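You operate a simulated robot arm through the tools that you are given. There is no shell and no other tool.

You run a simulated robot arm. Do the job below in one go: nothing can be reset, and whatever is moved stays where it is left.

TASK
Scrub the grease out of the roasting pan.
Fine: soap the blue brush on the bar; after, rinse it in the clear water and put it back. Set down upright: blue brush. What is to be rubbed or washed off counts as gone when no trace of it is left.
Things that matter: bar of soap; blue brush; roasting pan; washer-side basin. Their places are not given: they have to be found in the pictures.

The check looks at the end state, three seconds after you hand in, the way a careful person would. Anything else that was tipped, shoved, dropped, spilled or broken makes it a failure.

THE ROBOT
A 7-joint arm with a two-finger parallel gripper, fixed in place. Base frame: the origin is on the floor under the middle of its stand, x ahead of it, y to its left, z up. Lengths are in mm, angles in rad, forces in N, time in s.
It reaches about 1247 mm from its shoulder. Its first joint turns from -2.304 to 2.304 rad. Payload 3.91 kg.
The TCP is the grasp point between the finger pads, 30 mm short of the fingertips. In the tool frame z runs along the fingers and y along their closing line. Largest opening 110 mm; finger width 20, thickness 10; the body of the gripper, 48 by 112 mm, starts 55 mm behind the TCP.
Orientation is that of the tool frame in the base frame, as a unit quaternion [w, x, y, z]. With the fingers straight down and closing along the base's y, the tool's x points along the base's -x, its y along +y and its z along -z.

THE INTERFACE
- The arm moves only by the tool servo_tool. Its arguments are lists of equal length, an entry for each row: "offset": the shift along the tool's x, y, z in mm, a list of three; "dr": the turn, a rotation vector about the tool's x, y, z in rad, a list of three. In form: {"offset": [[tx, ty, tz], ...], "dr": [[rx, ry, rz], ...]}. A call has 1 to 20 rows; each row shifts and turns the commanded pose from where the row before left it, along the tool's axes as they then stand. "hand" is the finger opening in mm, from 0 to 110, set as the call begins (left out, the last holds). Each row takes 0.2 s and may step no farther than 50 mm and 0.15 rad from the row before; otherwise, or with a gripper value out of range, the whole call is refused. Where a pose cannot be reached the arm comes as near as it can. A force on the tool above 40 N (or 10 N above the force at the start of the call, whichever is more), or a blocked arm, ends the call early, and 0.2 s more pass. Each finger travels about 108 mm/s and halts on what it meets, pressing with about 35 N; the grip force reading is that of the motor and also rises with nothing between the fingers. The clock runs only during rows and for 0.2 s after the last one: add rows that do not move to give the fingers time. It gives the time, the measured TCP pose, the force on the tool (base axes), the opening and the grip force at its end, in the units of the frame above (readings bear some noise), with the torque about the TCP (base axes, N m) and any sound that the robot's microphone picked up, and new pictures: "views" is both (left out), scene, wrist or none.
- Cameras (640 x 400 px; columns grow to the right, rows downward): "scene" is fixed at [401.5, -500.2, 1677]; the picture's right is [0.92, -0.39, 0.00], its down [-0.27, -0.64, -0.72] and it looks along [0.28, 0.66, -0.70] (base axes); focal length 317 px, centre (320, 200). "wrist" rides on the gripper at [72, 17, -103] in the tool frame; the picture's right is [-0.23, 0.97, 0.00], its down [-0.76, -0.18, -0.62] and it looks along [-0.61, -0.14, 0.78] (tool axes); focal length 222 px, centre (320, 200).
- locate(camera, pixels): for up to 12 pixels [column, row] of the newest picture of that camera ("zoom" is the newest enlarged one), the place [x, y, z] in the base frame of the surface seen there, good to about 2 mm. It takes no simulated time.
- inspect(camera, box): a new picture of the part [left, top, right, bottom] of that camera's present view, enlarged. It takes no simulated time.
- finish_job(): hands the job in; it is judged then, once.

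Open the gripper and draw the arm clear of the work before you hand the job in, unless the task says otherwise.

The tools are called as name(argument=value, ...) on one line, values as JSON. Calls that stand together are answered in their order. servo_tool: Moves the arm, as the interface text tells. Its arguments: {"type":"object","properties":{"offset":{"type":"array","items":{"type":"array","items":{"type":"number"}}},"dr":{"type":"array","items":{"type":"array","items":{"type":"number"}}},"hand":{"type":"number"},"views":{"type":"string","enum":["both","scene","wrist","none"]}},"required":["offset","dr"]} The other tools are called the same way: locate (camera, pixels) gives the place of the surface under pixels of a picture; inspect (camera, box) takes an enlarged picture of a part of a camera's view; finish_job () hands the job in.

At the start:

```text
time: 0.0
ee_pos: [579.8, 202.7, 1260.8]
tcp_rot: [0.0, 0.0, 1.0, 0.0]
contact_force: [-0.2, 0.1, 0.5]
wrist_torque: [-0.03, 0.0, -0.02]
opening: 110.2
gripper_force: 0.0
```

scene: 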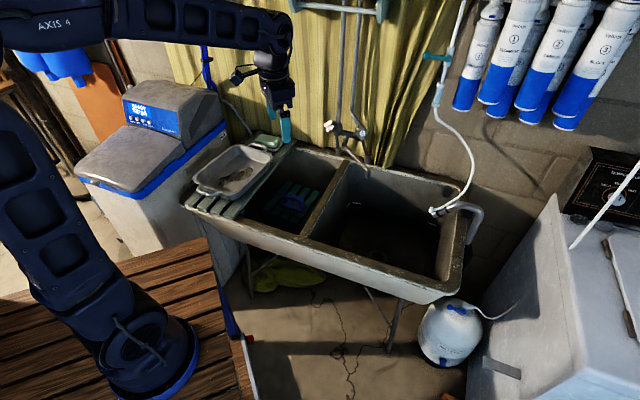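
wrist: 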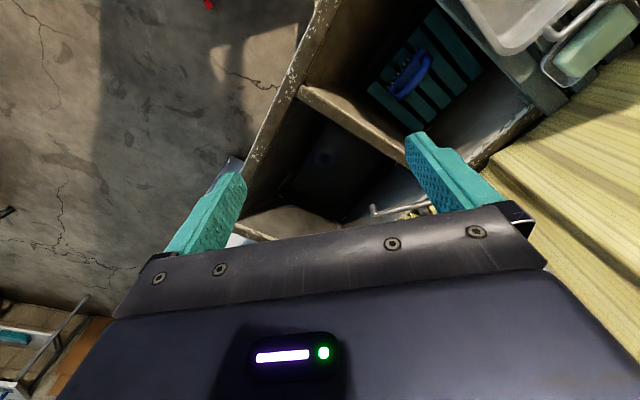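

The scene shows a double sink with a pan at about (233,170), soap near (265,142), and a blue brush in the left basin at about (292,200). I'll zoom in on these first.

inspect(camera="scene", box=[180, 120, 340, 220])

inspect(camera="wrist", box=[340, 0, 640, 188])

inspect(camera="scene", box=[300, 150, 480, 262])

```text
4.00 times, centred on (260, 170) of scene
```

zoom: 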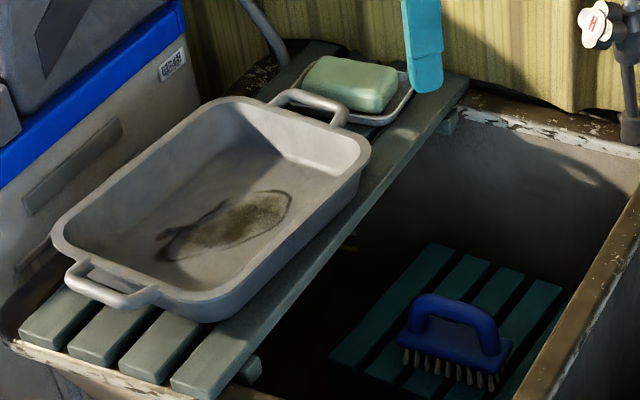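

```text
2.13 times, centred on (490, 94) of wrist
```

zoom: 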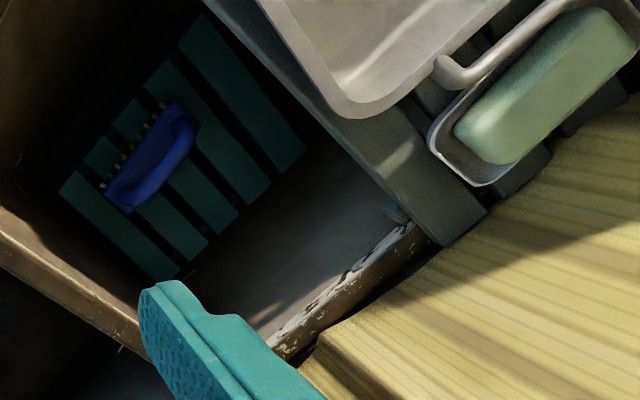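

```text
3.56 times, centred on (390, 206) of scene
```

zoom: 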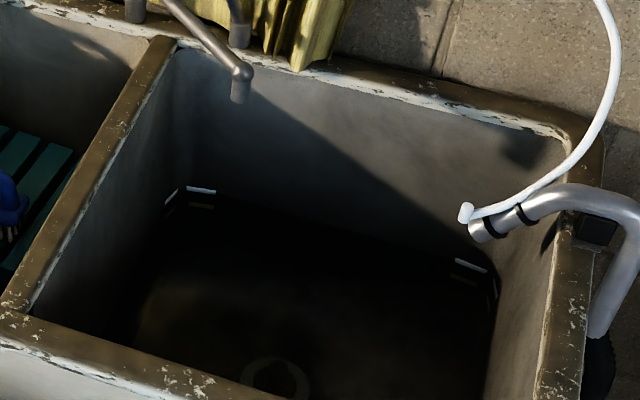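

Now I'll look at the machines on either side to identify the washer, and get heights of surfaces.

inspect(camera="scene", box=[70, 60, 260, 180])

inspect(camera="scene", box=[440, 140, 640, 400])

locate(camera="scene", pixels=[[196, 184], [243, 155], [232, 185], [245, 172], [267, 138], [292, 199], [305, 208], [345, 215], [400, 230], [372, 250], [330, 215], [270, 200]])

```text
3.33 times, centred on (165, 120) of scene
```

zoom: 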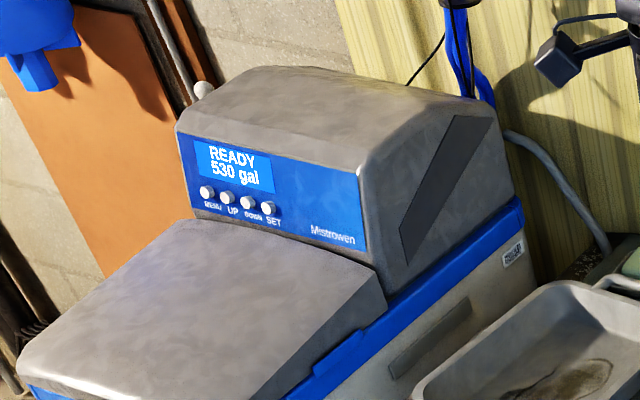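

```text
1.54 times, centred on (540, 270) of scene
```

zoom: 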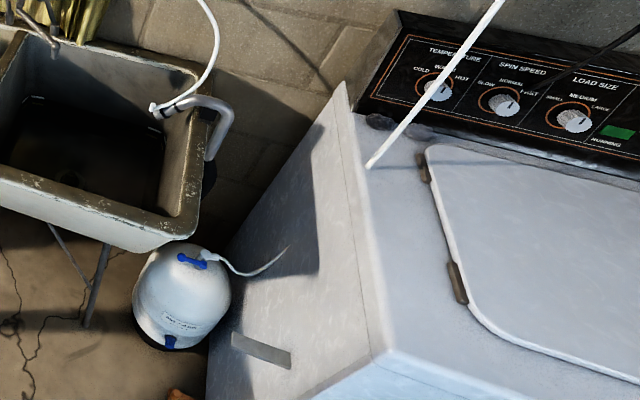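

```text
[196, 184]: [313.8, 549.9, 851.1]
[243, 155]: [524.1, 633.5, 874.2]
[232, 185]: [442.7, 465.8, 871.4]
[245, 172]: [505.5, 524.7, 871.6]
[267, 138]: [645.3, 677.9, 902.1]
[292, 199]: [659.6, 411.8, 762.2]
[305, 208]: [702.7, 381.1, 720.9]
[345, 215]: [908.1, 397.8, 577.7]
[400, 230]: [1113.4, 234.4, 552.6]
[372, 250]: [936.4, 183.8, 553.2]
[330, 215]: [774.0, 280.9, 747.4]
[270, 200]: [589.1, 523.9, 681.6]
```

The left machine is a water softener; the right one, with the "RUNNING" panel and drain hose, is the washer, so the right basin is the washer-side basin. I'll look for the water level there and map the sink.

inspect(camera="scene", box=[330, 190, 450, 265])

locate(camera="scene", pixels=[[356, 203], [357, 207], [432, 224], [430, 227], [377, 256], [352, 195], [350, 235], [440, 265], [420, 225], [380, 207], [345, 205], [437, 240]])

locate(camera="scene", pixels=[[189, 208], [303, 240], [450, 292], [470, 205], [340, 162], [296, 150], [345, 164], [464, 240], [318, 236], [200, 205], [290, 150], [240, 225]])

```text
5.33 times, centred on (390, 228) of scene
```

zoom: 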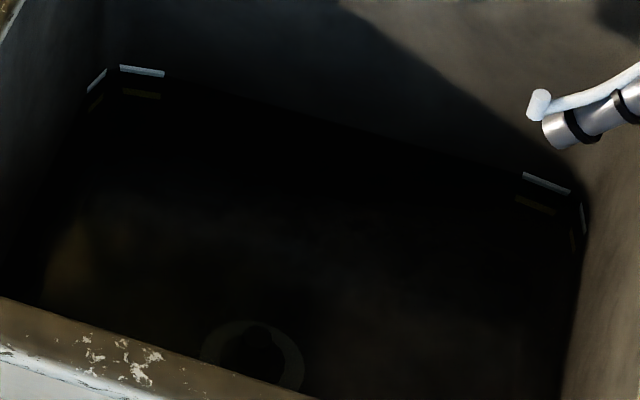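

```text
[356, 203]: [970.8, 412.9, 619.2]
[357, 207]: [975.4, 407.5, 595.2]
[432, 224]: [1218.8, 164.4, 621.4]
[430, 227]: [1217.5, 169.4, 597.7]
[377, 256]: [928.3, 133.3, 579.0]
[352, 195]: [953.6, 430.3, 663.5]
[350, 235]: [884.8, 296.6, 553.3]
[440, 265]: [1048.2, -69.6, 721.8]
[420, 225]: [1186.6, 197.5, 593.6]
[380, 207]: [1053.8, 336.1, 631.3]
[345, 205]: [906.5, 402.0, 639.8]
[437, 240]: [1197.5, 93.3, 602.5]
```

```text
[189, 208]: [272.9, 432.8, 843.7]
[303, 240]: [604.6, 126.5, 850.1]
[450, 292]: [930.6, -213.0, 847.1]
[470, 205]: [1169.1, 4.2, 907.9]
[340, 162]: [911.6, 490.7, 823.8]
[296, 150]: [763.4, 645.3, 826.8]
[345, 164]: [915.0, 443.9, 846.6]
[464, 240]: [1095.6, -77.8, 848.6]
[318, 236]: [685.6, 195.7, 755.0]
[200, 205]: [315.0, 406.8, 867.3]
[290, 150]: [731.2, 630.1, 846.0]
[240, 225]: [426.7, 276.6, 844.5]
```

The right basin floor is at z≈553 with marks on its walls near z≈600–620, likely the waterline. Now I zoom into the brush and rack for precise points.

inspect(camera="scene", box=[260, 175, 324, 215])

inspect(camera="wrist", box=[360, 10, 488, 130])

```text
10.00 times, centred on (292, 195) of scene
```

zoom: 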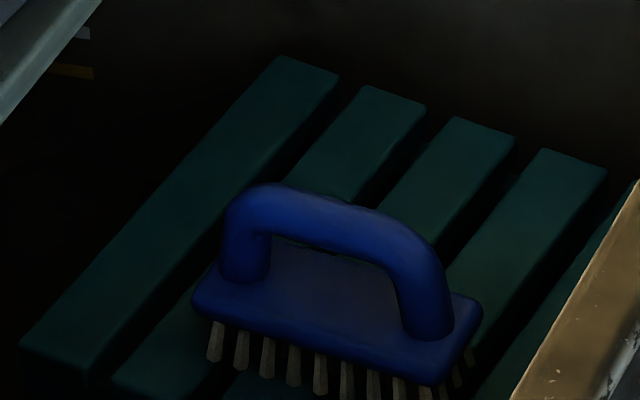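

```text
3.33 times, centred on (424, 70) of wrist
```

zoom: 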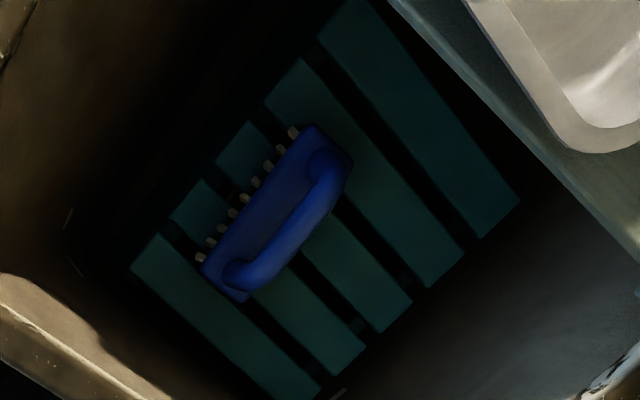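

I'll locate the brush handle, block, bristles and rack slats using fractional scene pixels and the wrist zoom.

locate(camera="scene", pixels=[[284.5, 195.5], [288, 194.8], [292, 196], [296, 197.4], [300, 199.5], [303.5, 205], [281.5, 204], [291, 208], [305, 210.5], [307, 206], [280, 205], [293, 203]])

locate(camera="scene", pixels=[[285, 186], [275, 200], [300, 188.5], [308, 194], [317, 193], [312, 200], [265, 208], [268, 178], [267.5, 182], [262, 190], [310, 180], [272, 185]])

locate(camera="zoom", pixels=[[325, 175], [300, 220], [270, 260], [235, 275], [325, 160], [240, 230], [290, 160], [205, 265], [305, 130], [400, 200], [330, 300], [75, 240]])

```text
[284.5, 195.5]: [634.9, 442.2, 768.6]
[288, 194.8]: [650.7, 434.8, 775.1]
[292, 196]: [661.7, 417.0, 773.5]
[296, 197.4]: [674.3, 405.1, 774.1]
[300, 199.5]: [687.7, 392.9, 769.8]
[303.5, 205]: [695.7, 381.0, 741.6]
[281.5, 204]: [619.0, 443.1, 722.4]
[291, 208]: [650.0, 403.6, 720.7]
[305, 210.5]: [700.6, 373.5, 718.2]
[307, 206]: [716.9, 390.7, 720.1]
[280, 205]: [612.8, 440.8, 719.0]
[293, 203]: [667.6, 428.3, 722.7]
```

```text
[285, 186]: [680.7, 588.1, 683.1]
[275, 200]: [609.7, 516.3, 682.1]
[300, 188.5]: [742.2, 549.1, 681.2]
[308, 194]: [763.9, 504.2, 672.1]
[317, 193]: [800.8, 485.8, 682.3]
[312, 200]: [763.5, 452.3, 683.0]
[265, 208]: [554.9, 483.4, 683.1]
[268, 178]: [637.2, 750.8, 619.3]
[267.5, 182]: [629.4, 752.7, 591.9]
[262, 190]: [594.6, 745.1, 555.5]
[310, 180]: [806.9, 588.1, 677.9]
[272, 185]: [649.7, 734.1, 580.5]
```

```text
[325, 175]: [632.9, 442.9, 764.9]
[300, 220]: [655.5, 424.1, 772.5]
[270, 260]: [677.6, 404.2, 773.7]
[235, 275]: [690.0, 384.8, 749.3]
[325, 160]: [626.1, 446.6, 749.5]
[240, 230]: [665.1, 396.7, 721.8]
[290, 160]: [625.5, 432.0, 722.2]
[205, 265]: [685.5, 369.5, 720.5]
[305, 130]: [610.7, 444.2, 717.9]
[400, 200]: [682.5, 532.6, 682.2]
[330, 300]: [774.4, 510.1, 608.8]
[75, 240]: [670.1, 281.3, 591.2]
```

Brush: block spans roughly s≈115–233, t≈743–785 in a 45° sink frame, rack top z≈683, handle top z≈775. Now I map the board, pan, and soap precisely.

inspect(camera="scene", box=[185, 130, 305, 220])

locate(camera="scene", pixels=[[233, 217], [296, 142], [265, 178], [193, 180], [235, 145], [271, 157], [230, 199], [204, 194], [259, 147], [206, 190], [225, 180], [252, 168]])

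locate(camera="scene", pixels=[[256, 144], [277, 142], [266, 133], [262, 135], [276, 148], [281, 144], [369, 173], [352, 130], [437, 211], [300, 175], [340, 150], [330, 125]])

```text
4.44 times, centred on (245, 175) of scene
```

zoom: 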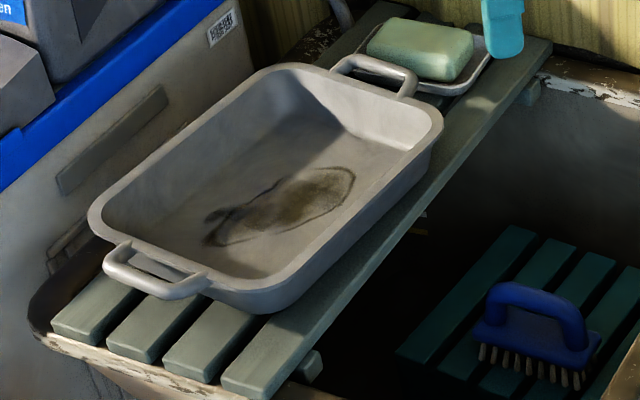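

```text
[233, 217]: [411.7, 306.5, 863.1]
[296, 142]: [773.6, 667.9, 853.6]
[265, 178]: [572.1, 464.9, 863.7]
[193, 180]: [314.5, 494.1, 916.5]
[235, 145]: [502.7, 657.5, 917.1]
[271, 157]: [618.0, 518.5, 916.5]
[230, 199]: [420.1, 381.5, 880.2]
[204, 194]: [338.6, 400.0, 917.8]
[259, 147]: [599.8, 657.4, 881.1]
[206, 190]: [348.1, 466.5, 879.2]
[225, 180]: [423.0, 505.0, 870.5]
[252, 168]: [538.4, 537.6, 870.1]
```

```text
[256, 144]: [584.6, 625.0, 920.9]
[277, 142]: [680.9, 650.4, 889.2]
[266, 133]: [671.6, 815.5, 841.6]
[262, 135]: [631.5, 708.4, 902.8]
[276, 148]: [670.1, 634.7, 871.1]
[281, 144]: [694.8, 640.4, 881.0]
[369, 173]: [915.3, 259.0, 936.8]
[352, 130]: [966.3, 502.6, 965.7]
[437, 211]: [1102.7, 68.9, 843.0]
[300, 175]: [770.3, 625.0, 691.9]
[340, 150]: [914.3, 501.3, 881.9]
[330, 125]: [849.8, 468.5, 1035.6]
```

Board right edge is at s≈75 (z≈863), pan rim z≈917, pan floor z≈870, soap top z≈902. I inspect the gripper/camera size and softener height for clearances.

inspect(camera="scene", box=[210, 30, 330, 150])

locate(camera="scene", pixels=[[235, 77], [243, 68], [250, 75], [262, 75], [286, 102], [272, 100], [150, 115], [200, 95], [130, 160], [185, 150], [240, 80], [300, 120]])

```text
3.33 times, centred on (270, 90) of scene
```

zoom: 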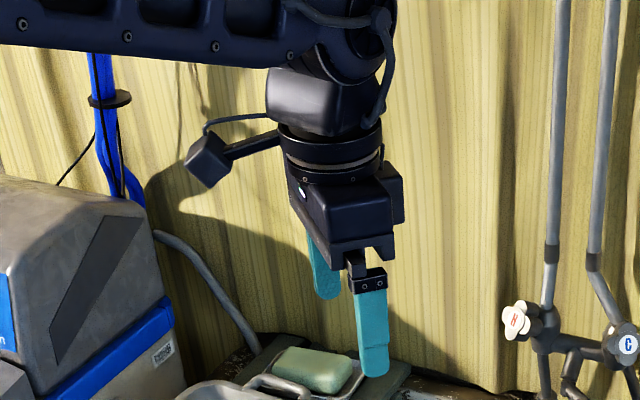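

```text
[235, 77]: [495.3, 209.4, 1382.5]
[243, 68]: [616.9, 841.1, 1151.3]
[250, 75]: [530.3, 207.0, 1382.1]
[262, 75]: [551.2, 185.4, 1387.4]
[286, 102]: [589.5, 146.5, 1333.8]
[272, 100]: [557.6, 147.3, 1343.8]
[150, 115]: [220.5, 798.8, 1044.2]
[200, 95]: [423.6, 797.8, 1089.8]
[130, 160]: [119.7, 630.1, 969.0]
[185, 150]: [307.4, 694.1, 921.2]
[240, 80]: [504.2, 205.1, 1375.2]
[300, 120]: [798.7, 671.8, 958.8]
```

Option: rotate the tool so that its x points along the sink's long axis toward the divider (camera away from the board). I start by turning half of the 135° in free air and watch how the arm behaves.

servo_tool(offset=[[0, 0, 0], [0, 0, 0], [0, 0, 0], [0, 0, 0], [0, 0, 0], [0, 0, 0], [0, 0, 0], [0, 0, 0]], dr=[[0, 0, -0.14726], [0, 0, -0.14726], [0, 0, -0.14726], [0, 0, -0.14726], [0, 0, -0.14726], [0, 0, -0.14726], [0, 0, -0.14726], [0, 0, -0.14726]], hand=70)

```text
time: 1.8
ee_pos: [579.6, 202.4, 1262.9]
tcp_rot: [0.0, -0.557, 0.831, 0.0]
contact_force: [1.2, -0.1, -0.5]
wrist_torque: [0.02, 0.0, 0.01]
opening: 69.9
gripper_force: 0.0
```

scene: 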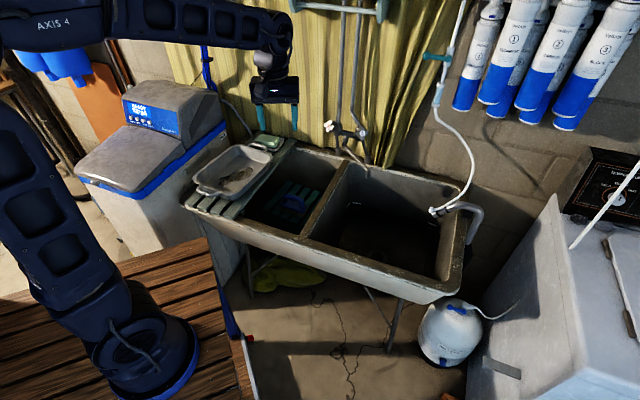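
wrist: 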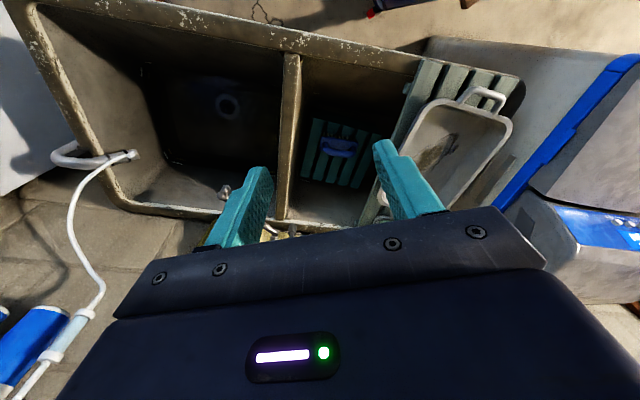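

The turn works cleanly (tool now at 67.5°). I continue the remaining half.

servo_tool(offset=[[0, 0, 0], [0, 0, 0], [0, 0, 0], [0, 0, 0], [0, 0, 0], [0, 0, 0], [0, 0, 0], [0, 0, 0]], dr=[[0, 0, -0.14726], [0, 0, -0.14726], [0, 0, -0.14726], [0, 0, -0.14726], [0, 0, -0.14726], [0, 0, -0.14726], [0, 0, -0.14726], [0, 0, -0.14726]])

```text
time: 3.6
ee_pos: [578.8, 202.7, 1261.3]
tcp_rot: [0.0, 0.924, -0.382, 0.0]
contact_force: [-0.7, -0.3, -0.7]
wrist_torque: [0.02, 0.0, -0.01]
opening: 70.0
gripper_force: 0.1
```

scene: 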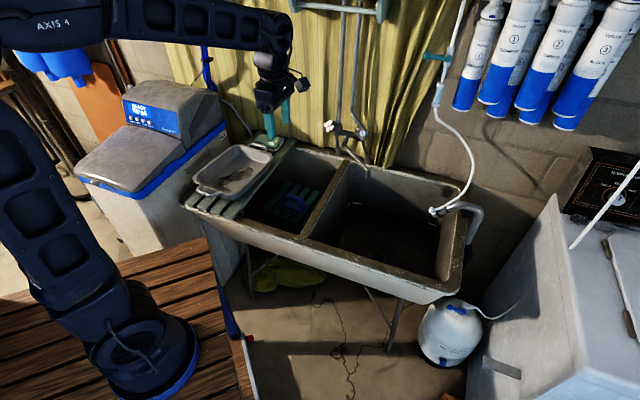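
wrist: 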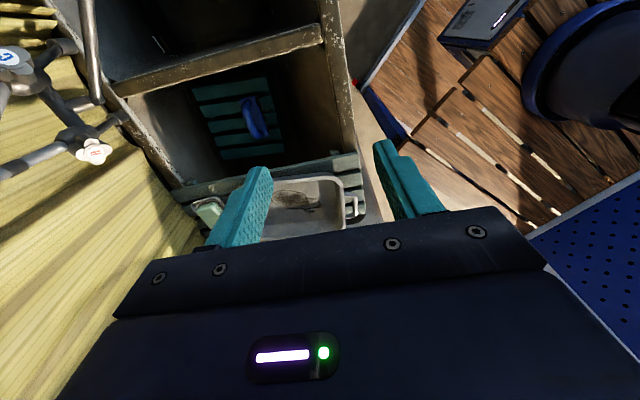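

Tool x now points along +s. I move over the brush (s≈174, t≈764) and then down to about z=960 for a better look.

servo_tool(offset=[[-15.3, -35.2, 0], [-15.3, -35.2, 0], [-15.3, -35.2, 0], [-15.3, -35.2, 0], [-15.3, -35.2, 0], [-15.3, -35.2, 0], [0, 0, 45], [0, 0, 45], [0, 0, 45], [0, 0, 45], [0, 0, 45], [0, 0, 45]], dr=[[0, 0, 0], [0, 0, 0], [0, 0, 0], [0, 0, 0], [0, 0, 0], [0, 0, 0], [0, 0, 0], [0, 0, 0], [0, 0, 0], [0, 0, 0], [0, 0, 0], [0, 0, 0]])

```text
time: 6.2
ee_pos: [662.1, 418.6, 993.8]
tcp_rot: [0.0, 0.924, -0.383, 0.001]
contact_force: [-0.5, 0.3, 0.4]
wrist_torque: [0.02, -0.05, 0.0]
opening: 70.1
gripper_force: 0.0
```

scene: 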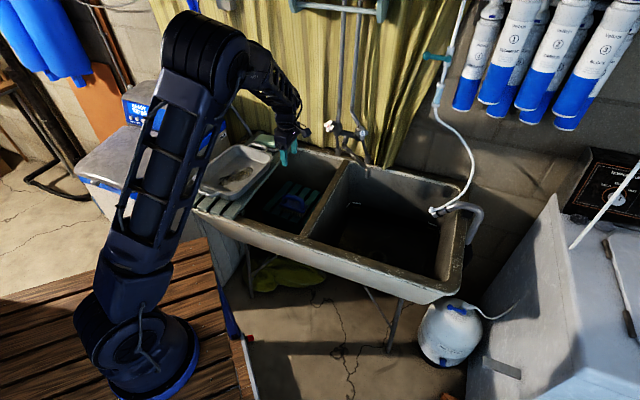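
wrist: 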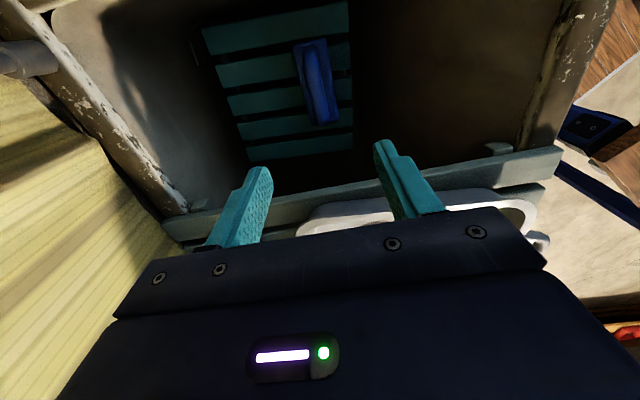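

The wrist now sees the brush at about (317,80). I zoom in and locate its handle and block edges.

inspect(camera="wrist", box=[270, 20, 366, 140])

locate(camera="wrist", pixels=[[312, 60], [316, 75], [319, 90], [322, 105], [296, 45], [325, 42], [338, 118], [310, 122], [308, 80], [324, 78], [330, 78], [303, 80]])

```text
3.33 times, centred on (318, 80) of wrist
```

zoom: 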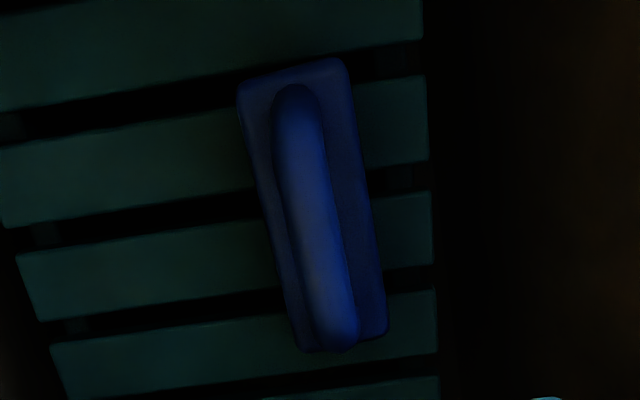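

```text
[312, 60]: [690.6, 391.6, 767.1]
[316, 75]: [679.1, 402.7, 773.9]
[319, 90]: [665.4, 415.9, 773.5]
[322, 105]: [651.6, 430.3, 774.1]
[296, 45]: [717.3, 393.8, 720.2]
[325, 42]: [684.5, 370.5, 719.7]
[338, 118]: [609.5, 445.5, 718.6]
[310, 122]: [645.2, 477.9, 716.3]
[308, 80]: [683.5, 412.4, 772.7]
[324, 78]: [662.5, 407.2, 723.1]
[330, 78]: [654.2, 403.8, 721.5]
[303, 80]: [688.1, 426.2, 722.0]
```

Handle centreline is at t≈765–766, s≈173, top z≈774. I descend straight to TCP z≈760 with the fingers at 70 mm opening.

servo_tool(offset=[[0.5, -1.5, 40], [0, 0, 40], [0, 0, 40], [0, 0, 40], [0, 0, 40], [0, 0, 20]], dr=[[0, 0, 0], [0, 0, 0], [0, 0, 0], [0, 0, 0], [0, 0, 0], [0, 0, 0]])

```text
time: 7.6
ee_pos: [663.4, 417.8, 772.4]
tcp_rot: [0.0, 0.924, -0.382, 0.0]
contact_force: [0.1, 0.4, 0.8]
wrist_torque: [-0.02, 0.02, -0.01]
opening: 70.1
gripper_force: 0.0
```

scene: 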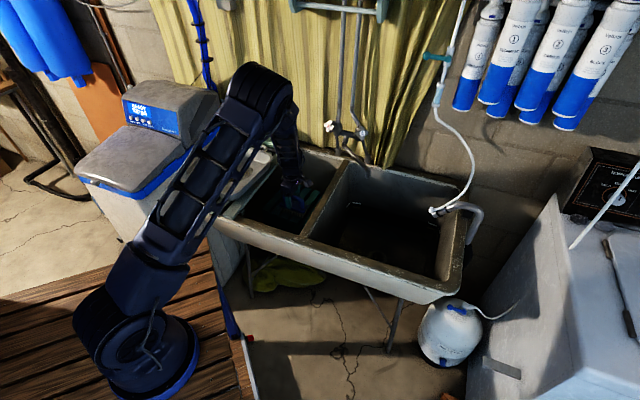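
wrist: 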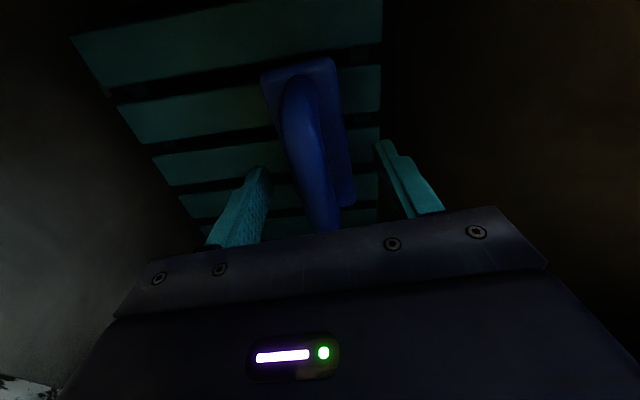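

Forces are clear and the handle sits between the fingers (about (310,150)). I lower the last 12 mm and close gently, then wait.

servo_tool(offset=[[0, -1, 6], [0, 0, 6], [0, 0, 0]], dr=[[0, 0, 0], [0, 0, 0], [0, 0, 0]], views="wrist")

```text
time: 8.4
ee_pos: [664.1, 418.4, 761.0]
tcp_rot: [0.0, 0.924, -0.382, 0.001]
contact_force: [-0.2, 0.5, 0.1]
wrist_torque: [0.01, 0.01, -0.01]
opening: 69.9
gripper_force: 0.0
```

wrist: 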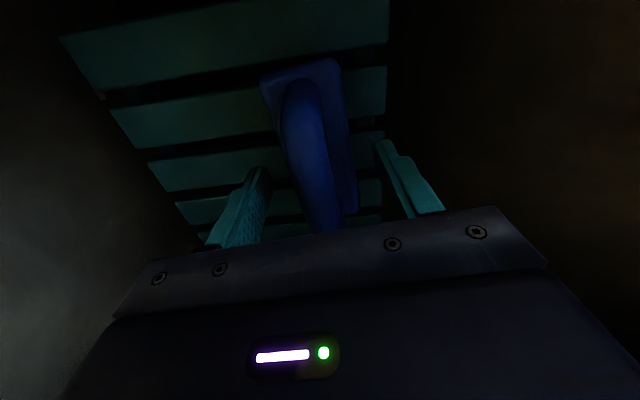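

The TCP is at (664.1, 418.4, 761.0), right on the handle. I close the fingers on it.

servo_tool(offset=[[0, 0, 0], [0, 0, 0], [0, 0, 0], [0, 0, 0]], dr=[[0, 0, 0], [0, 0, 0], [0, 0, 0], [0, 0, 0]], hand=0, views="wrist")

```text
time: 9.4
ee_pos: [665.0, 418.3, 760.1]
tcp_rot: [0.001, 0.924, -0.383, 0.0]
contact_force: [-0.3, 0.8, 0.7]
wrist_torque: [-0.06, 0.04, -0.06]
opening: 21.0
gripper_force: 35.7
```

wrist: 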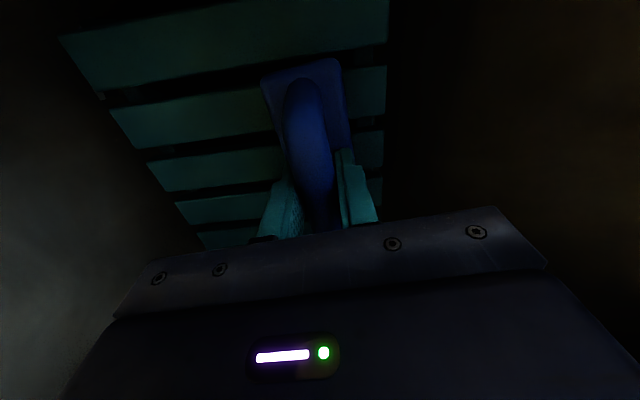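

Gripped: opening 21 mm, force 35.7 N. I lift the brush straight up out of the basin to z≈1040.

servo_tool(offset=[[0, 0, -20], [0, 0, -40], [0, 0, -45], [0, 0, -45], [0, 0, -45], [0, 0, -45], [0, 0, -40]], dr=[[0, 0, 0], [0, 0, 0], [0, 0, 0], [0, 0, 0], [0, 0, 0], [0, 0, 0], [0, 0, 0]])

```text
time: 11.0
ee_pos: [665.4, 418.3, 1040.4]
tcp_rot: [0.0, 0.924, -0.382, -0.001]
contact_force: [0.4, -0.9, -2.7]
wrist_torque: [0.0, 0.0, 0.0]
opening: 21.2
gripper_force: 34.8
```

scene: 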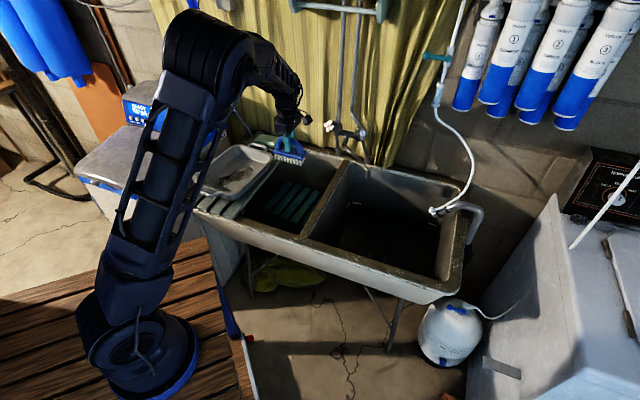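
wrist: 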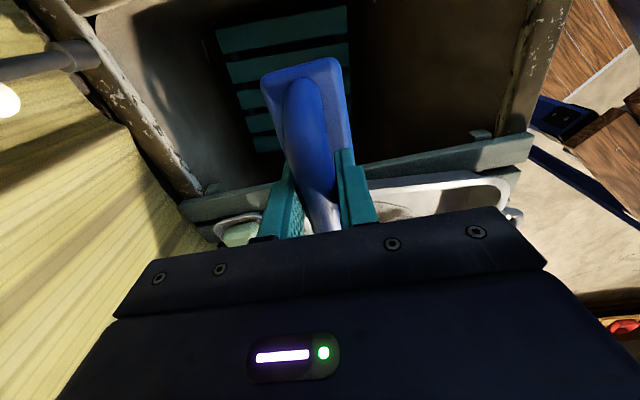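

The brush is held level. Before soaping, I zoom on the soap and pan to get exact extents.

inspect(camera="scene", box=[190, 125, 310, 200])

inspect(camera="scene", box=[245, 122, 309, 162])

```text
5.33 times, centred on (250, 162) of scene
```

zoom: 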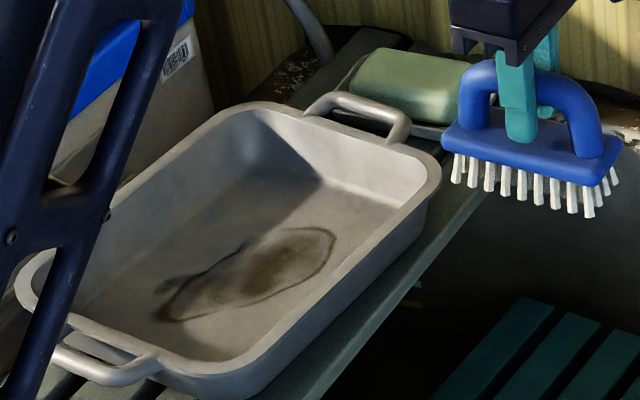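

```text
10.00 times, centred on (277, 142) of scene
```

zoom: 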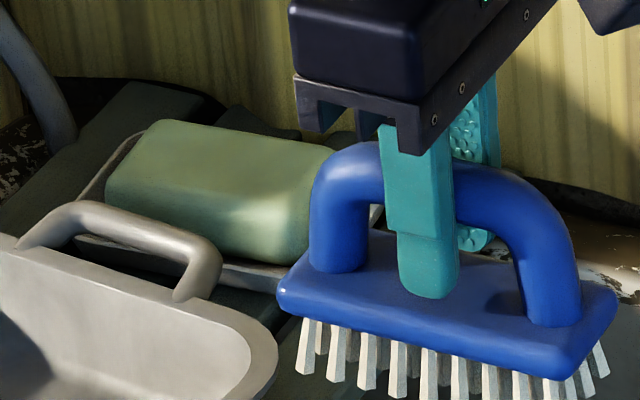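

I locate points on the soap's top and dish, and the grease patch, from these zooms.

locate(camera="zoom", pixels=[[155, 128], [300, 150], [290, 200], [120, 175], [210, 165], [110, 200], [305, 245], [130, 150], [230, 190], [200, 240], [240, 275], [90, 190]])

locate(camera="scene", pixels=[[220, 179], [221.5, 184.5], [250, 168], [252.5, 171.5], [240, 178.5], [237, 170.5], [245, 169], [248, 176.5], [228, 175.5], [243, 160], [215, 188], [235, 190]])

```text
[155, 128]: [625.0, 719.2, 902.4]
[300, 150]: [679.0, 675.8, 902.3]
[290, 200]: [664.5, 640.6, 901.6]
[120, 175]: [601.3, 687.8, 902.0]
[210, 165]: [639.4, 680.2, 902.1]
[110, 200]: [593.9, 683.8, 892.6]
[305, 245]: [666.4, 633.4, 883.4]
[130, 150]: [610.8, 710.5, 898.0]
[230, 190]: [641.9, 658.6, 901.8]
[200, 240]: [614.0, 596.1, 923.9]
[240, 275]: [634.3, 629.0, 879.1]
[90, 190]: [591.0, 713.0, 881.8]
```

```text
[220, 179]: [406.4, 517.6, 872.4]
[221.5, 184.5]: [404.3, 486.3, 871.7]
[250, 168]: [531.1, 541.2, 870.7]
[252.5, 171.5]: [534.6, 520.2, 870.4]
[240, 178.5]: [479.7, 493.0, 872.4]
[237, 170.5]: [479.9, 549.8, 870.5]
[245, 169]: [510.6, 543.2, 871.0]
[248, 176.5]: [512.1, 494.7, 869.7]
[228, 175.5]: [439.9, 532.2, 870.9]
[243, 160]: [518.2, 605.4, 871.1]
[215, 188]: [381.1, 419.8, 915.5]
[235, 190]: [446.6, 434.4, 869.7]
```

Soap top is z≈902 with s∈[-70,20], t∈[908,962]; centre ≈ (s −24, t 935). I carry the brush over it at z=1040, clear of the pan handle (z≈924).

servo_tool(offset=[[-33.1, -28.1, 0], [-33.1, -28.1, 0], [-33.1, -28.1, 0], [-33.1, -28.1, 0], [-33.1, -28.1, 0], [-33.1, -28.1, 0], [0, 0, 20], [0, 0, 20]], dr=[[0, 0, 0], [0, 0, 0], [0, 0, 0], [0, 0, 0], [0, 0, 0], [0, 0, 0], [0, 0, 0], [0, 0, 0]])

```text
time: 12.8
ee_pos: [643.6, 677.4, 1000.9]
tcp_rot: [0.0, 0.924, -0.382, -0.001]
contact_force: [-1.0, 0.2, -1.7]
wrist_torque: [0.0, -0.04, 0.0]
opening: 21.0
gripper_force: 35.3
```

scene: 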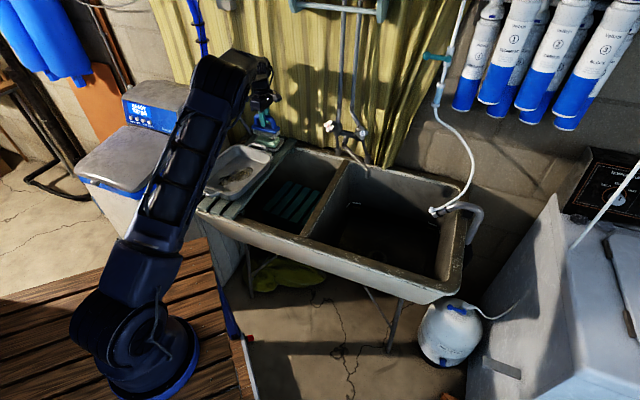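
wrist: 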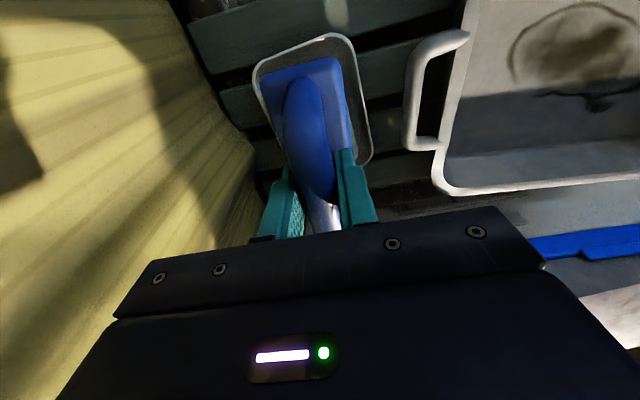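

The brush sits directly above the soap dish at (315,100) in the wrist view. I lower to ~983, then small steps to feel contact.

servo_tool(offset=[[0, 0, 9], [0, 0, 8], [0, 0, 2], [0, 0, 0]], dr=[[0, 0, 0], [0, 0, 0], [0, 0, 0], [0, 0, 0]], views="none")

inspect(camera="scene", box=[235, 110, 299, 150])

```text
time: 13.8
ee_pos: [644.1, 678.0, 980.2]
tcp_rot: [0.001, 0.924, -0.383, 0.0]
contact_force: [0.5, 0.1, 1.2]
wrist_torque: [-0.04, 0.03, -0.03]
opening: 20.9
gripper_force: 35.0
```

```text
10.00 times, centred on (267, 130) of scene
```

zoom: 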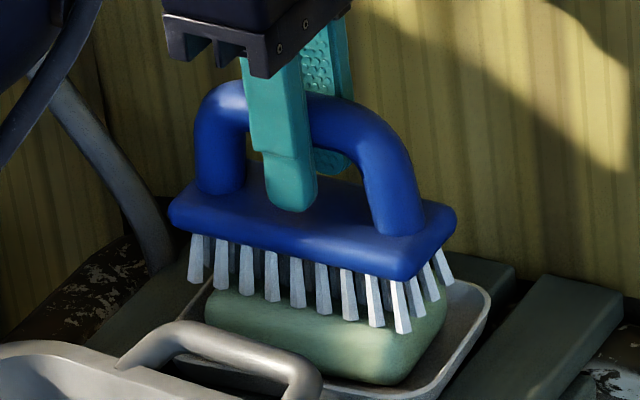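

The bristles are just meeting the soap (force z went from about −2 to +1). I press 2 mm more and stroke along the bar's length.

servo_tool(offset=[[0, 0, 1.5], [0, 0, 0]], dr=[[0, 0, 0], [0, 0, 0]], views="none")

```text
time: 14.4
ee_pos: [642.8, 678.7, 980.9]
tcp_rot: [-0.001, 0.924, -0.383, 0.001]
contact_force: [2.0, 0.8, 14.8]
wrist_torque: [-0.1, 0.04, -0.01]
opening: 21.1
gripper_force: 35.5
```

Force rose to 15 N, so the contact is stiff; I ease back 0.8 mm and make short strokes along the bar.

servo_tool(offset=[[0, 0, -0.8], [8, 0, 0], [8, 0, 0], [-8, 0, 0], [-8, 0, 0], [-8, 0, 0], [-8, 0, 0], [8, 0, 0], [8, 0, 0], [0, 0, 0]], dr=[[0, 0, 0], [0, 0, 0], [0, 0, 0], [0, 0, 0], [0, 0, 0], [0, 0, 0], [0, 0, 0], [0, 0, 0], [0, 0, 0], [0, 0, 0]], views="none")

inspect(camera="scene", box=[235, 110, 299, 150])

```text
time: 16.6
ee_pos: [645.0, 678.6, 980.9]
tcp_rot: [0.0, 0.924, -0.383, 0.0]
contact_force: [0.5, -0.1, -1.8]
wrist_torque: [0.01, 0.01, 0.02]
opening: 21.2
gripper_force: 34.6
```

```text
10.00 times, centred on (267, 130) of scene
```

zoom: 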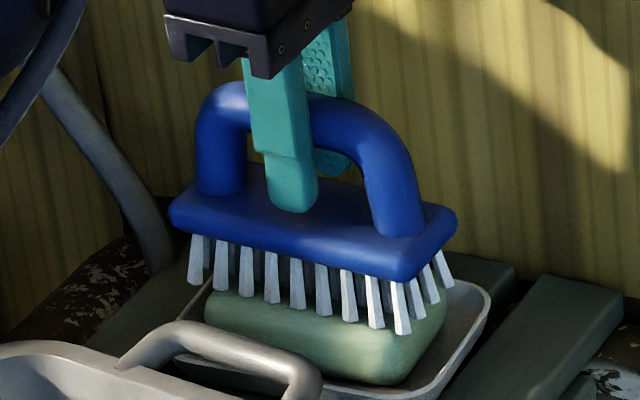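

Contact was lost again (−1.8 N). I lower 0.8 mm and stroke with the contact kept on.

servo_tool(offset=[[0, 0, 0.8], [0, 0, 0]], dr=[[0, 0, 0], [0, 0, 0]], views="none")

```text
time: 17.2
ee_pos: [644.5, 678.7, 979.4]
tcp_rot: [0.0, 0.924, -0.384, 0.0]
contact_force: [0.1, -0.5, 1.8]
wrist_torque: [-0.01, -0.04, -0.01]
opening: 20.9
gripper_force: 35.2
```

Light contact (1.8 N plus the brush's weight). I add 0.4 mm and stroke back and forth along the bar several times.

servo_tool(offset=[[0, 0, 0.4], [10, 0, 0], [10, 0, 0], [-10, 0, 0], [-10, 0, 0], [-10, 0, 0], [-10, 0, 0], [10, 0, 0], [10, 0, 0], [10, 0, 0], [-10, 0, 0], [-10, 0, 0], [10, 0, 0], [0, 0, 0]], dr=[[0, 0, 0], [0, 0, 0], [0, 0, 0], [0, 0, 0], [0, 0, 0], [0, 0, 0], [0, 0, 0], [0, 0, 0], [0, 0, 0], [0, 0, 0], [0, 0, 0], [0, 0, 0], [0, 0, 0], [0, 0, 0]], views="both")

inspect(camera="scene", box=[235, 110, 299, 150])

```text
time: 20.2
ee_pos: [645.2, 677.7, 979.2]
tcp_rot: [0.0, 0.924, -0.383, 0.0]
contact_force: [-0.7, 1.0, 14.2]
wrist_torque: [0.05, 0.07, -0.01]
opening: 21.0
gripper_force: 35.1
```

scene: 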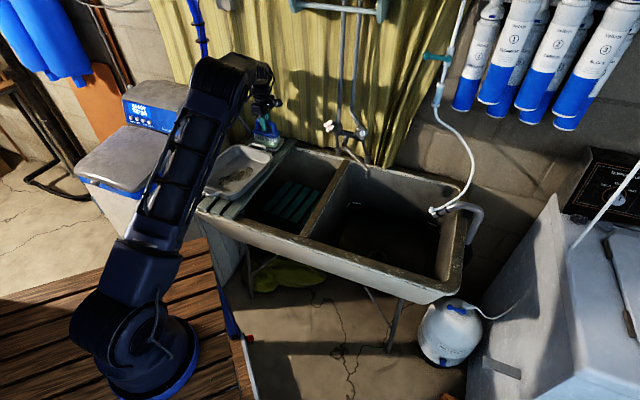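
wrist: 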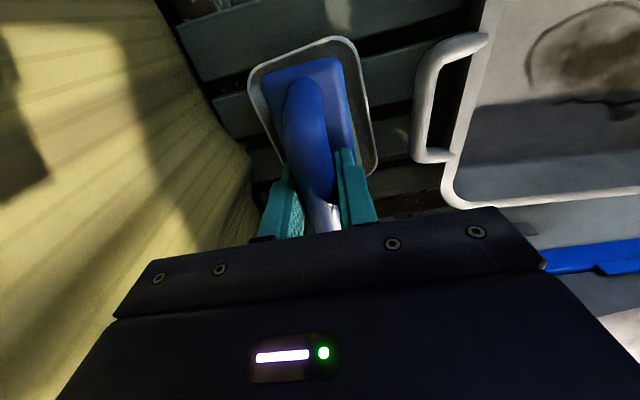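

```text
10.00 times, centred on (267, 130) of scene
```

zoom: 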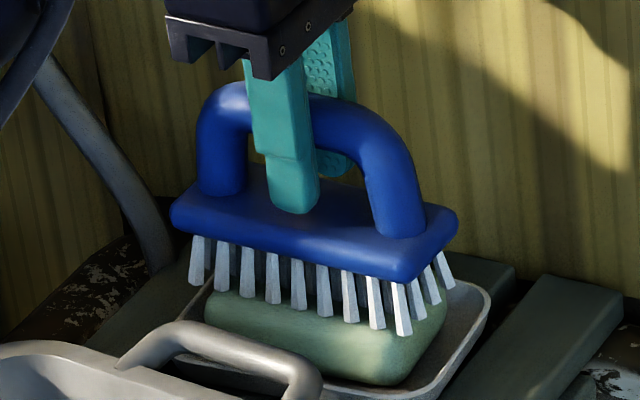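

The soap dish hasn't moved and the force was on (14 N). I lift 35 mm to check the bristles for soap.

servo_tool(offset=[[0, 0, -15], [0, 0, -20], [0, 0, 0]], dr=[[0, 0, 0], [0, 0, 0], [0, 0, 0]], views="wrist")

inspect(camera="scene", box=[235, 105, 299, 145])

```text
time: 21.0
ee_pos: [643.8, 678.7, 1015.5]
tcp_rot: [0.0, 0.924, -0.383, 0.0]
contact_force: [-0.1, -0.1, -1.9]
wrist_torque: [0.01, 0.01, 0.0]
opening: 21.2
gripper_force: 35.6
```

wrist: 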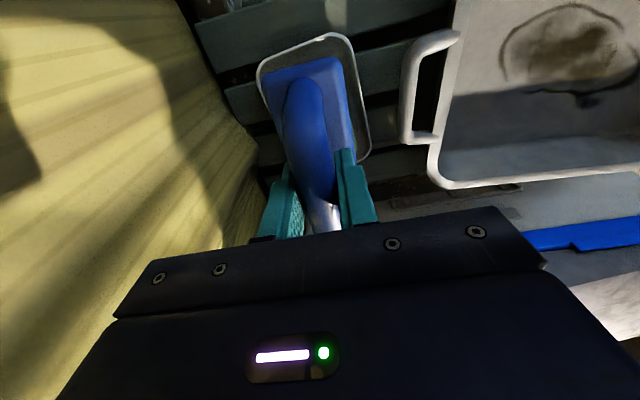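

```text
10.00 times, centred on (267, 125) of scene
```

zoom: 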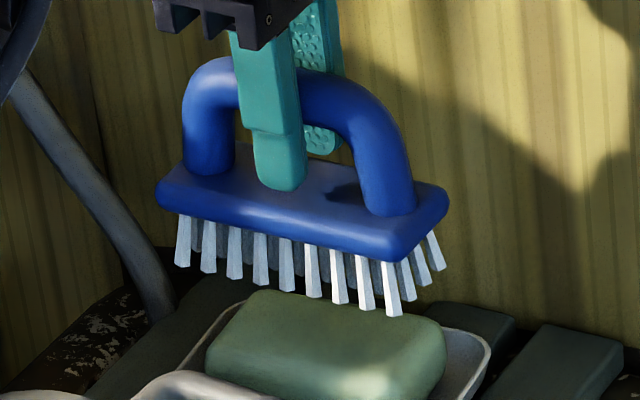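

No obvious lather is visible yet in the shade, so I go back down for a longer round of strokes at the same contact height.

servo_tool(offset=[[0, 0, 17], [0, 0, 16], [0, 0, 2], [12, 0, 0], [12, 0, 0], [-12, 0, 0], [-12, 0, 0], [-12, 0, 0], [-12, 0, 0], [12, 0, 0], [12, 0, 0], [0, 0, 0]], dr=[[0, 0, 0], [0, 0, 0], [0, 0, 0], [0, 0, 0], [0, 0, 0], [0, 0, 0], [0, 0, 0], [0, 0, 0], [0, 0, 0], [0, 0, 0], [0, 0, 0], [0, 0, 0]], views="none")

servo_tool(offset=[[12, 0, 0], [12, 0, 0], [-12, 0, 0], [-12, 0, 0], [-12, 0, 0], [-12, 0, 0], [12, 0, 0], [12, 0, 0], [0, 8, 0], [0, -8, 0], [0, -8, 0], [0, 8, 0]], dr=[[0, 0, 0], [0, 0, 0], [0, 0, 0], [0, 0, 0], [0, 0, 0], [0, 0, 0], [0, 0, 0], [0, 0, 0], [0, 0, 0], [0, 0, 0], [0, 0, 0], [0, 0, 0]], views="none")

inspect(camera="scene", box=[235, 110, 299, 150])

```text
time: 23.6
ee_pos: [643.5, 676.9, 978.9]
tcp_rot: [-0.001, 0.924, -0.383, 0.0]
contact_force: [-0.9, 1.6, 22.5]
wrist_torque: [0.19, 0.12, 0.01]
opening: 20.7
gripper_force: 34.9
```

```text
time: 26.2
ee_pos: [644.0, 678.6, 978.6]
tcp_rot: [0.0, 0.924, -0.383, 0.0]
contact_force: [1.8, 0.9, 11.2]
wrist_torque: [0.14, -0.02, -0.01]
opening: 21.1
gripper_force: 35.1
```

```text
10.00 times, centred on (267, 130) of scene
```

zoom: 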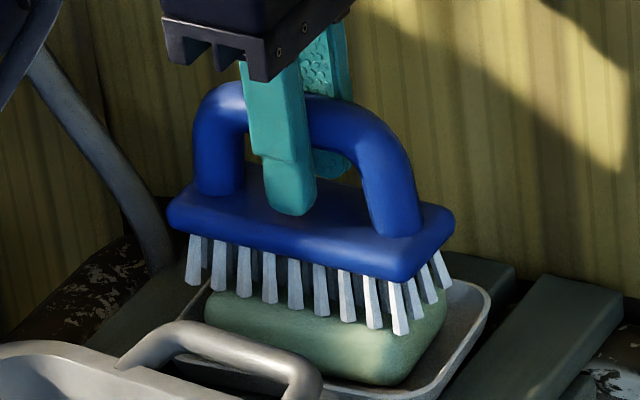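

Firm contact at 11–22 N with plenty of strokes and the soap still seated. I lift and carry the brush over the pan centre to view the grease.

servo_tool(offset=[[0, 0, -20], [0, 0, -40], [0, 0, 0], [-1, 40, 0], [-1, 40, 0], [-1, 40, 0], [-1, 40, 0], [-1, 40, 0], [-1, 45, 0], [0, 0, 0]], dr=[[0, 0, 0], [0, 0, 0], [0, 0, 0], [0, 0, 0], [0, 0, 0], [0, 0, 0], [0, 0, 0], [0, 0, 0], [0, 0, 0], [0, 0, 0]], views="both")

inspect(camera="scene", box=[190, 110, 310, 200])

```text
time: 28.4
ee_pos: [466.3, 506.2, 1038.8]
tcp_rot: [-0.001, 0.924, -0.383, 0.0]
contact_force: [0.3, -0.5, -1.8]
wrist_torque: [0.0, -0.02, 0.01]
opening: 21.0
gripper_force: 34.5
```

scene: 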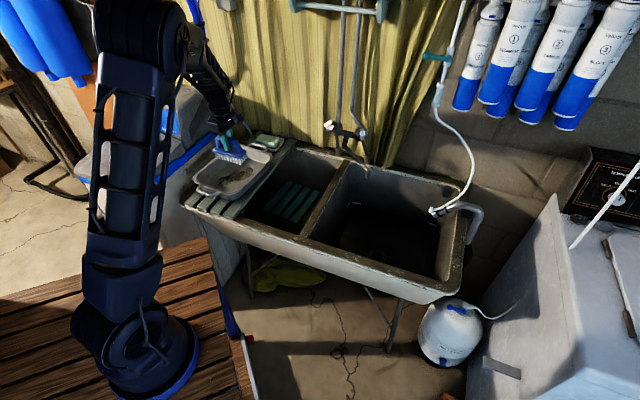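
wrist: 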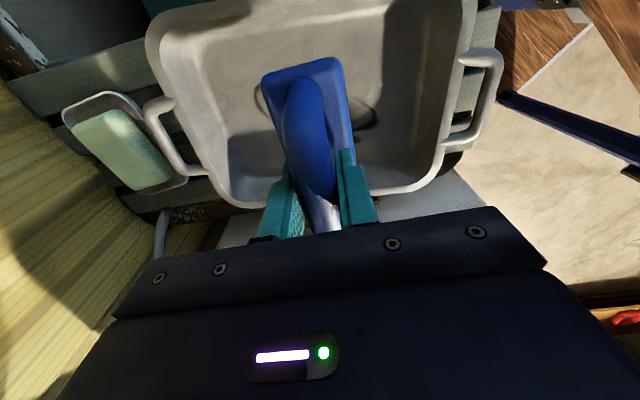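

```text
4.44 times, centred on (250, 155) of scene
```

zoom: 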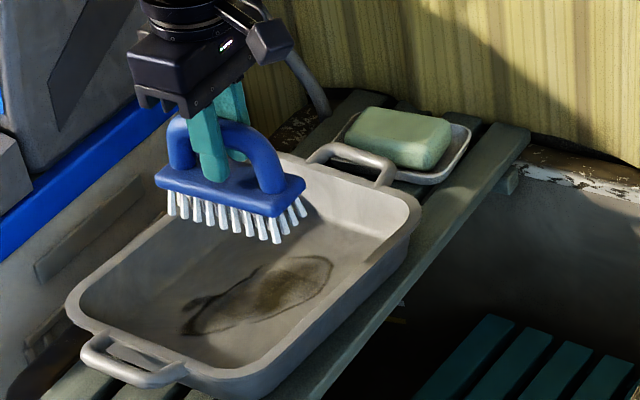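

The patch is visible under the brush. I look closely at the bristles and locate the pan's inner floor edges and grease outline.

inspect(camera="scene", box=[210, 130, 258, 160])

locate(camera="wrist", pixels=[[232, 135], [437, 130], [440, 60], [200, 50], [262, 95], [375, 115], [370, 100], [258, 88], [225, 190], [420, 185], [300, 20], [405, 150]])

locate(camera="scene", pixels=[[265, 166], [263.5, 162.5], [256, 162.5], [248, 168], [236, 174], [231, 180], [230.5, 184.5], [245, 183.5], [257, 176], [264, 170], [241, 169], [232, 178]])

```text
13.33 times, centred on (234, 145) of scene
```

zoom: 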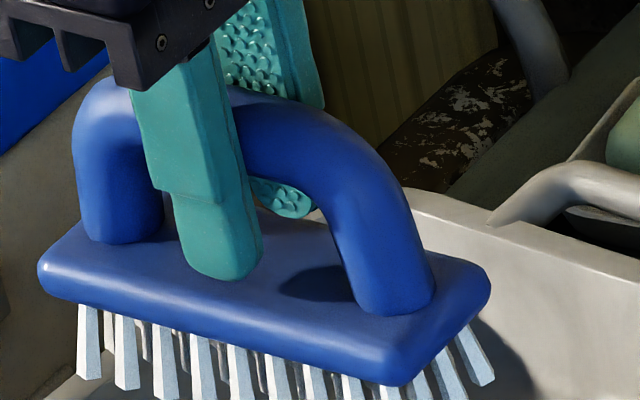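

```text
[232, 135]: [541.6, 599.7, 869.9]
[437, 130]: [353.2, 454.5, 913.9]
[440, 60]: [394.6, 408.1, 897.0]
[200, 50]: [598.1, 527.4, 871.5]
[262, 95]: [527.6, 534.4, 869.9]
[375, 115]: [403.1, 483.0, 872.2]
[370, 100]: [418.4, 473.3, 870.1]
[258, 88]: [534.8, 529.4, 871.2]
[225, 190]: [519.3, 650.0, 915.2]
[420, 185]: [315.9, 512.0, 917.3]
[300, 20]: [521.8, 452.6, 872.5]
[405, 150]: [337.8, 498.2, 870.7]
```

```text
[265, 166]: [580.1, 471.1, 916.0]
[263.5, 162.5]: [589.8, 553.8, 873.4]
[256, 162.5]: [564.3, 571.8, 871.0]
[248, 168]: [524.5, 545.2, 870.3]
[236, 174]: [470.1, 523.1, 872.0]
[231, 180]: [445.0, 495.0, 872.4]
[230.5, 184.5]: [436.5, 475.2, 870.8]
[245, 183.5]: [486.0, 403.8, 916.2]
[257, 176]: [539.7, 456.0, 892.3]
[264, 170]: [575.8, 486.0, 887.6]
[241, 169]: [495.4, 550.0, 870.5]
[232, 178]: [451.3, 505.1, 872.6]
```

Pan floor is z≈870.5, spanning s −113..50 and t 590..807; grease is about s −85..12, t 620..765. With the brush long side along s, one pass along t covers it. I descend to just above the floor at s≈−34.

servo_tool(offset=[[-6, 0, 30], [0, 0, 30], [0, 0, 22], [0, 0, 4], [0, 0, 0]], dr=[[0, 0, 0], [0, 0, 0], [0, 0, 0], [0, 0, 0], [0, 0, 0]], views="none")

servo_tool(offset=[[0, 0, 2.5], [0, 0, 0]], dr=[[0, 0, 0], [0, 0, 0]], views="none")

inspect(camera="scene", box=[190, 120, 286, 195])

```text
time: 29.6
ee_pos: [462.3, 513.6, 952.7]
tcp_rot: [0.001, 0.924, -0.382, -0.001]
contact_force: [-0.8, 1.0, -1.0]
wrist_torque: [0.0, 0.0, 0.02]
opening: 21.1
gripper_force: 34.7
```

```text
time: 30.2
ee_pos: [461.9, 514.3, 950.0]
tcp_rot: [0.0, 0.924, -0.383, 0.0]
contact_force: [0.3, -0.5, -0.7]
wrist_torque: [0.02, -0.02, 0.0]
opening: 20.9
gripper_force: 34.6
```

```text
5.33 times, centred on (238, 158) of scene
```

zoom: 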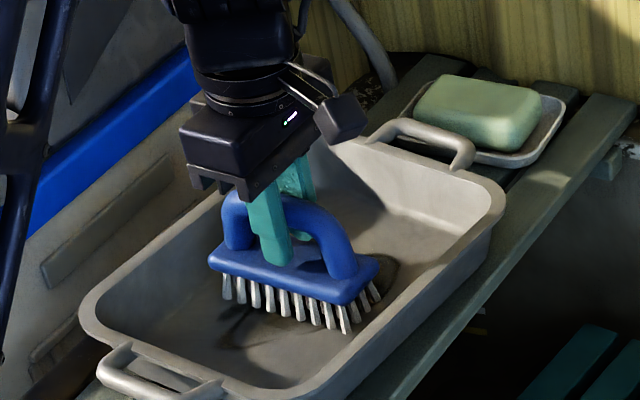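

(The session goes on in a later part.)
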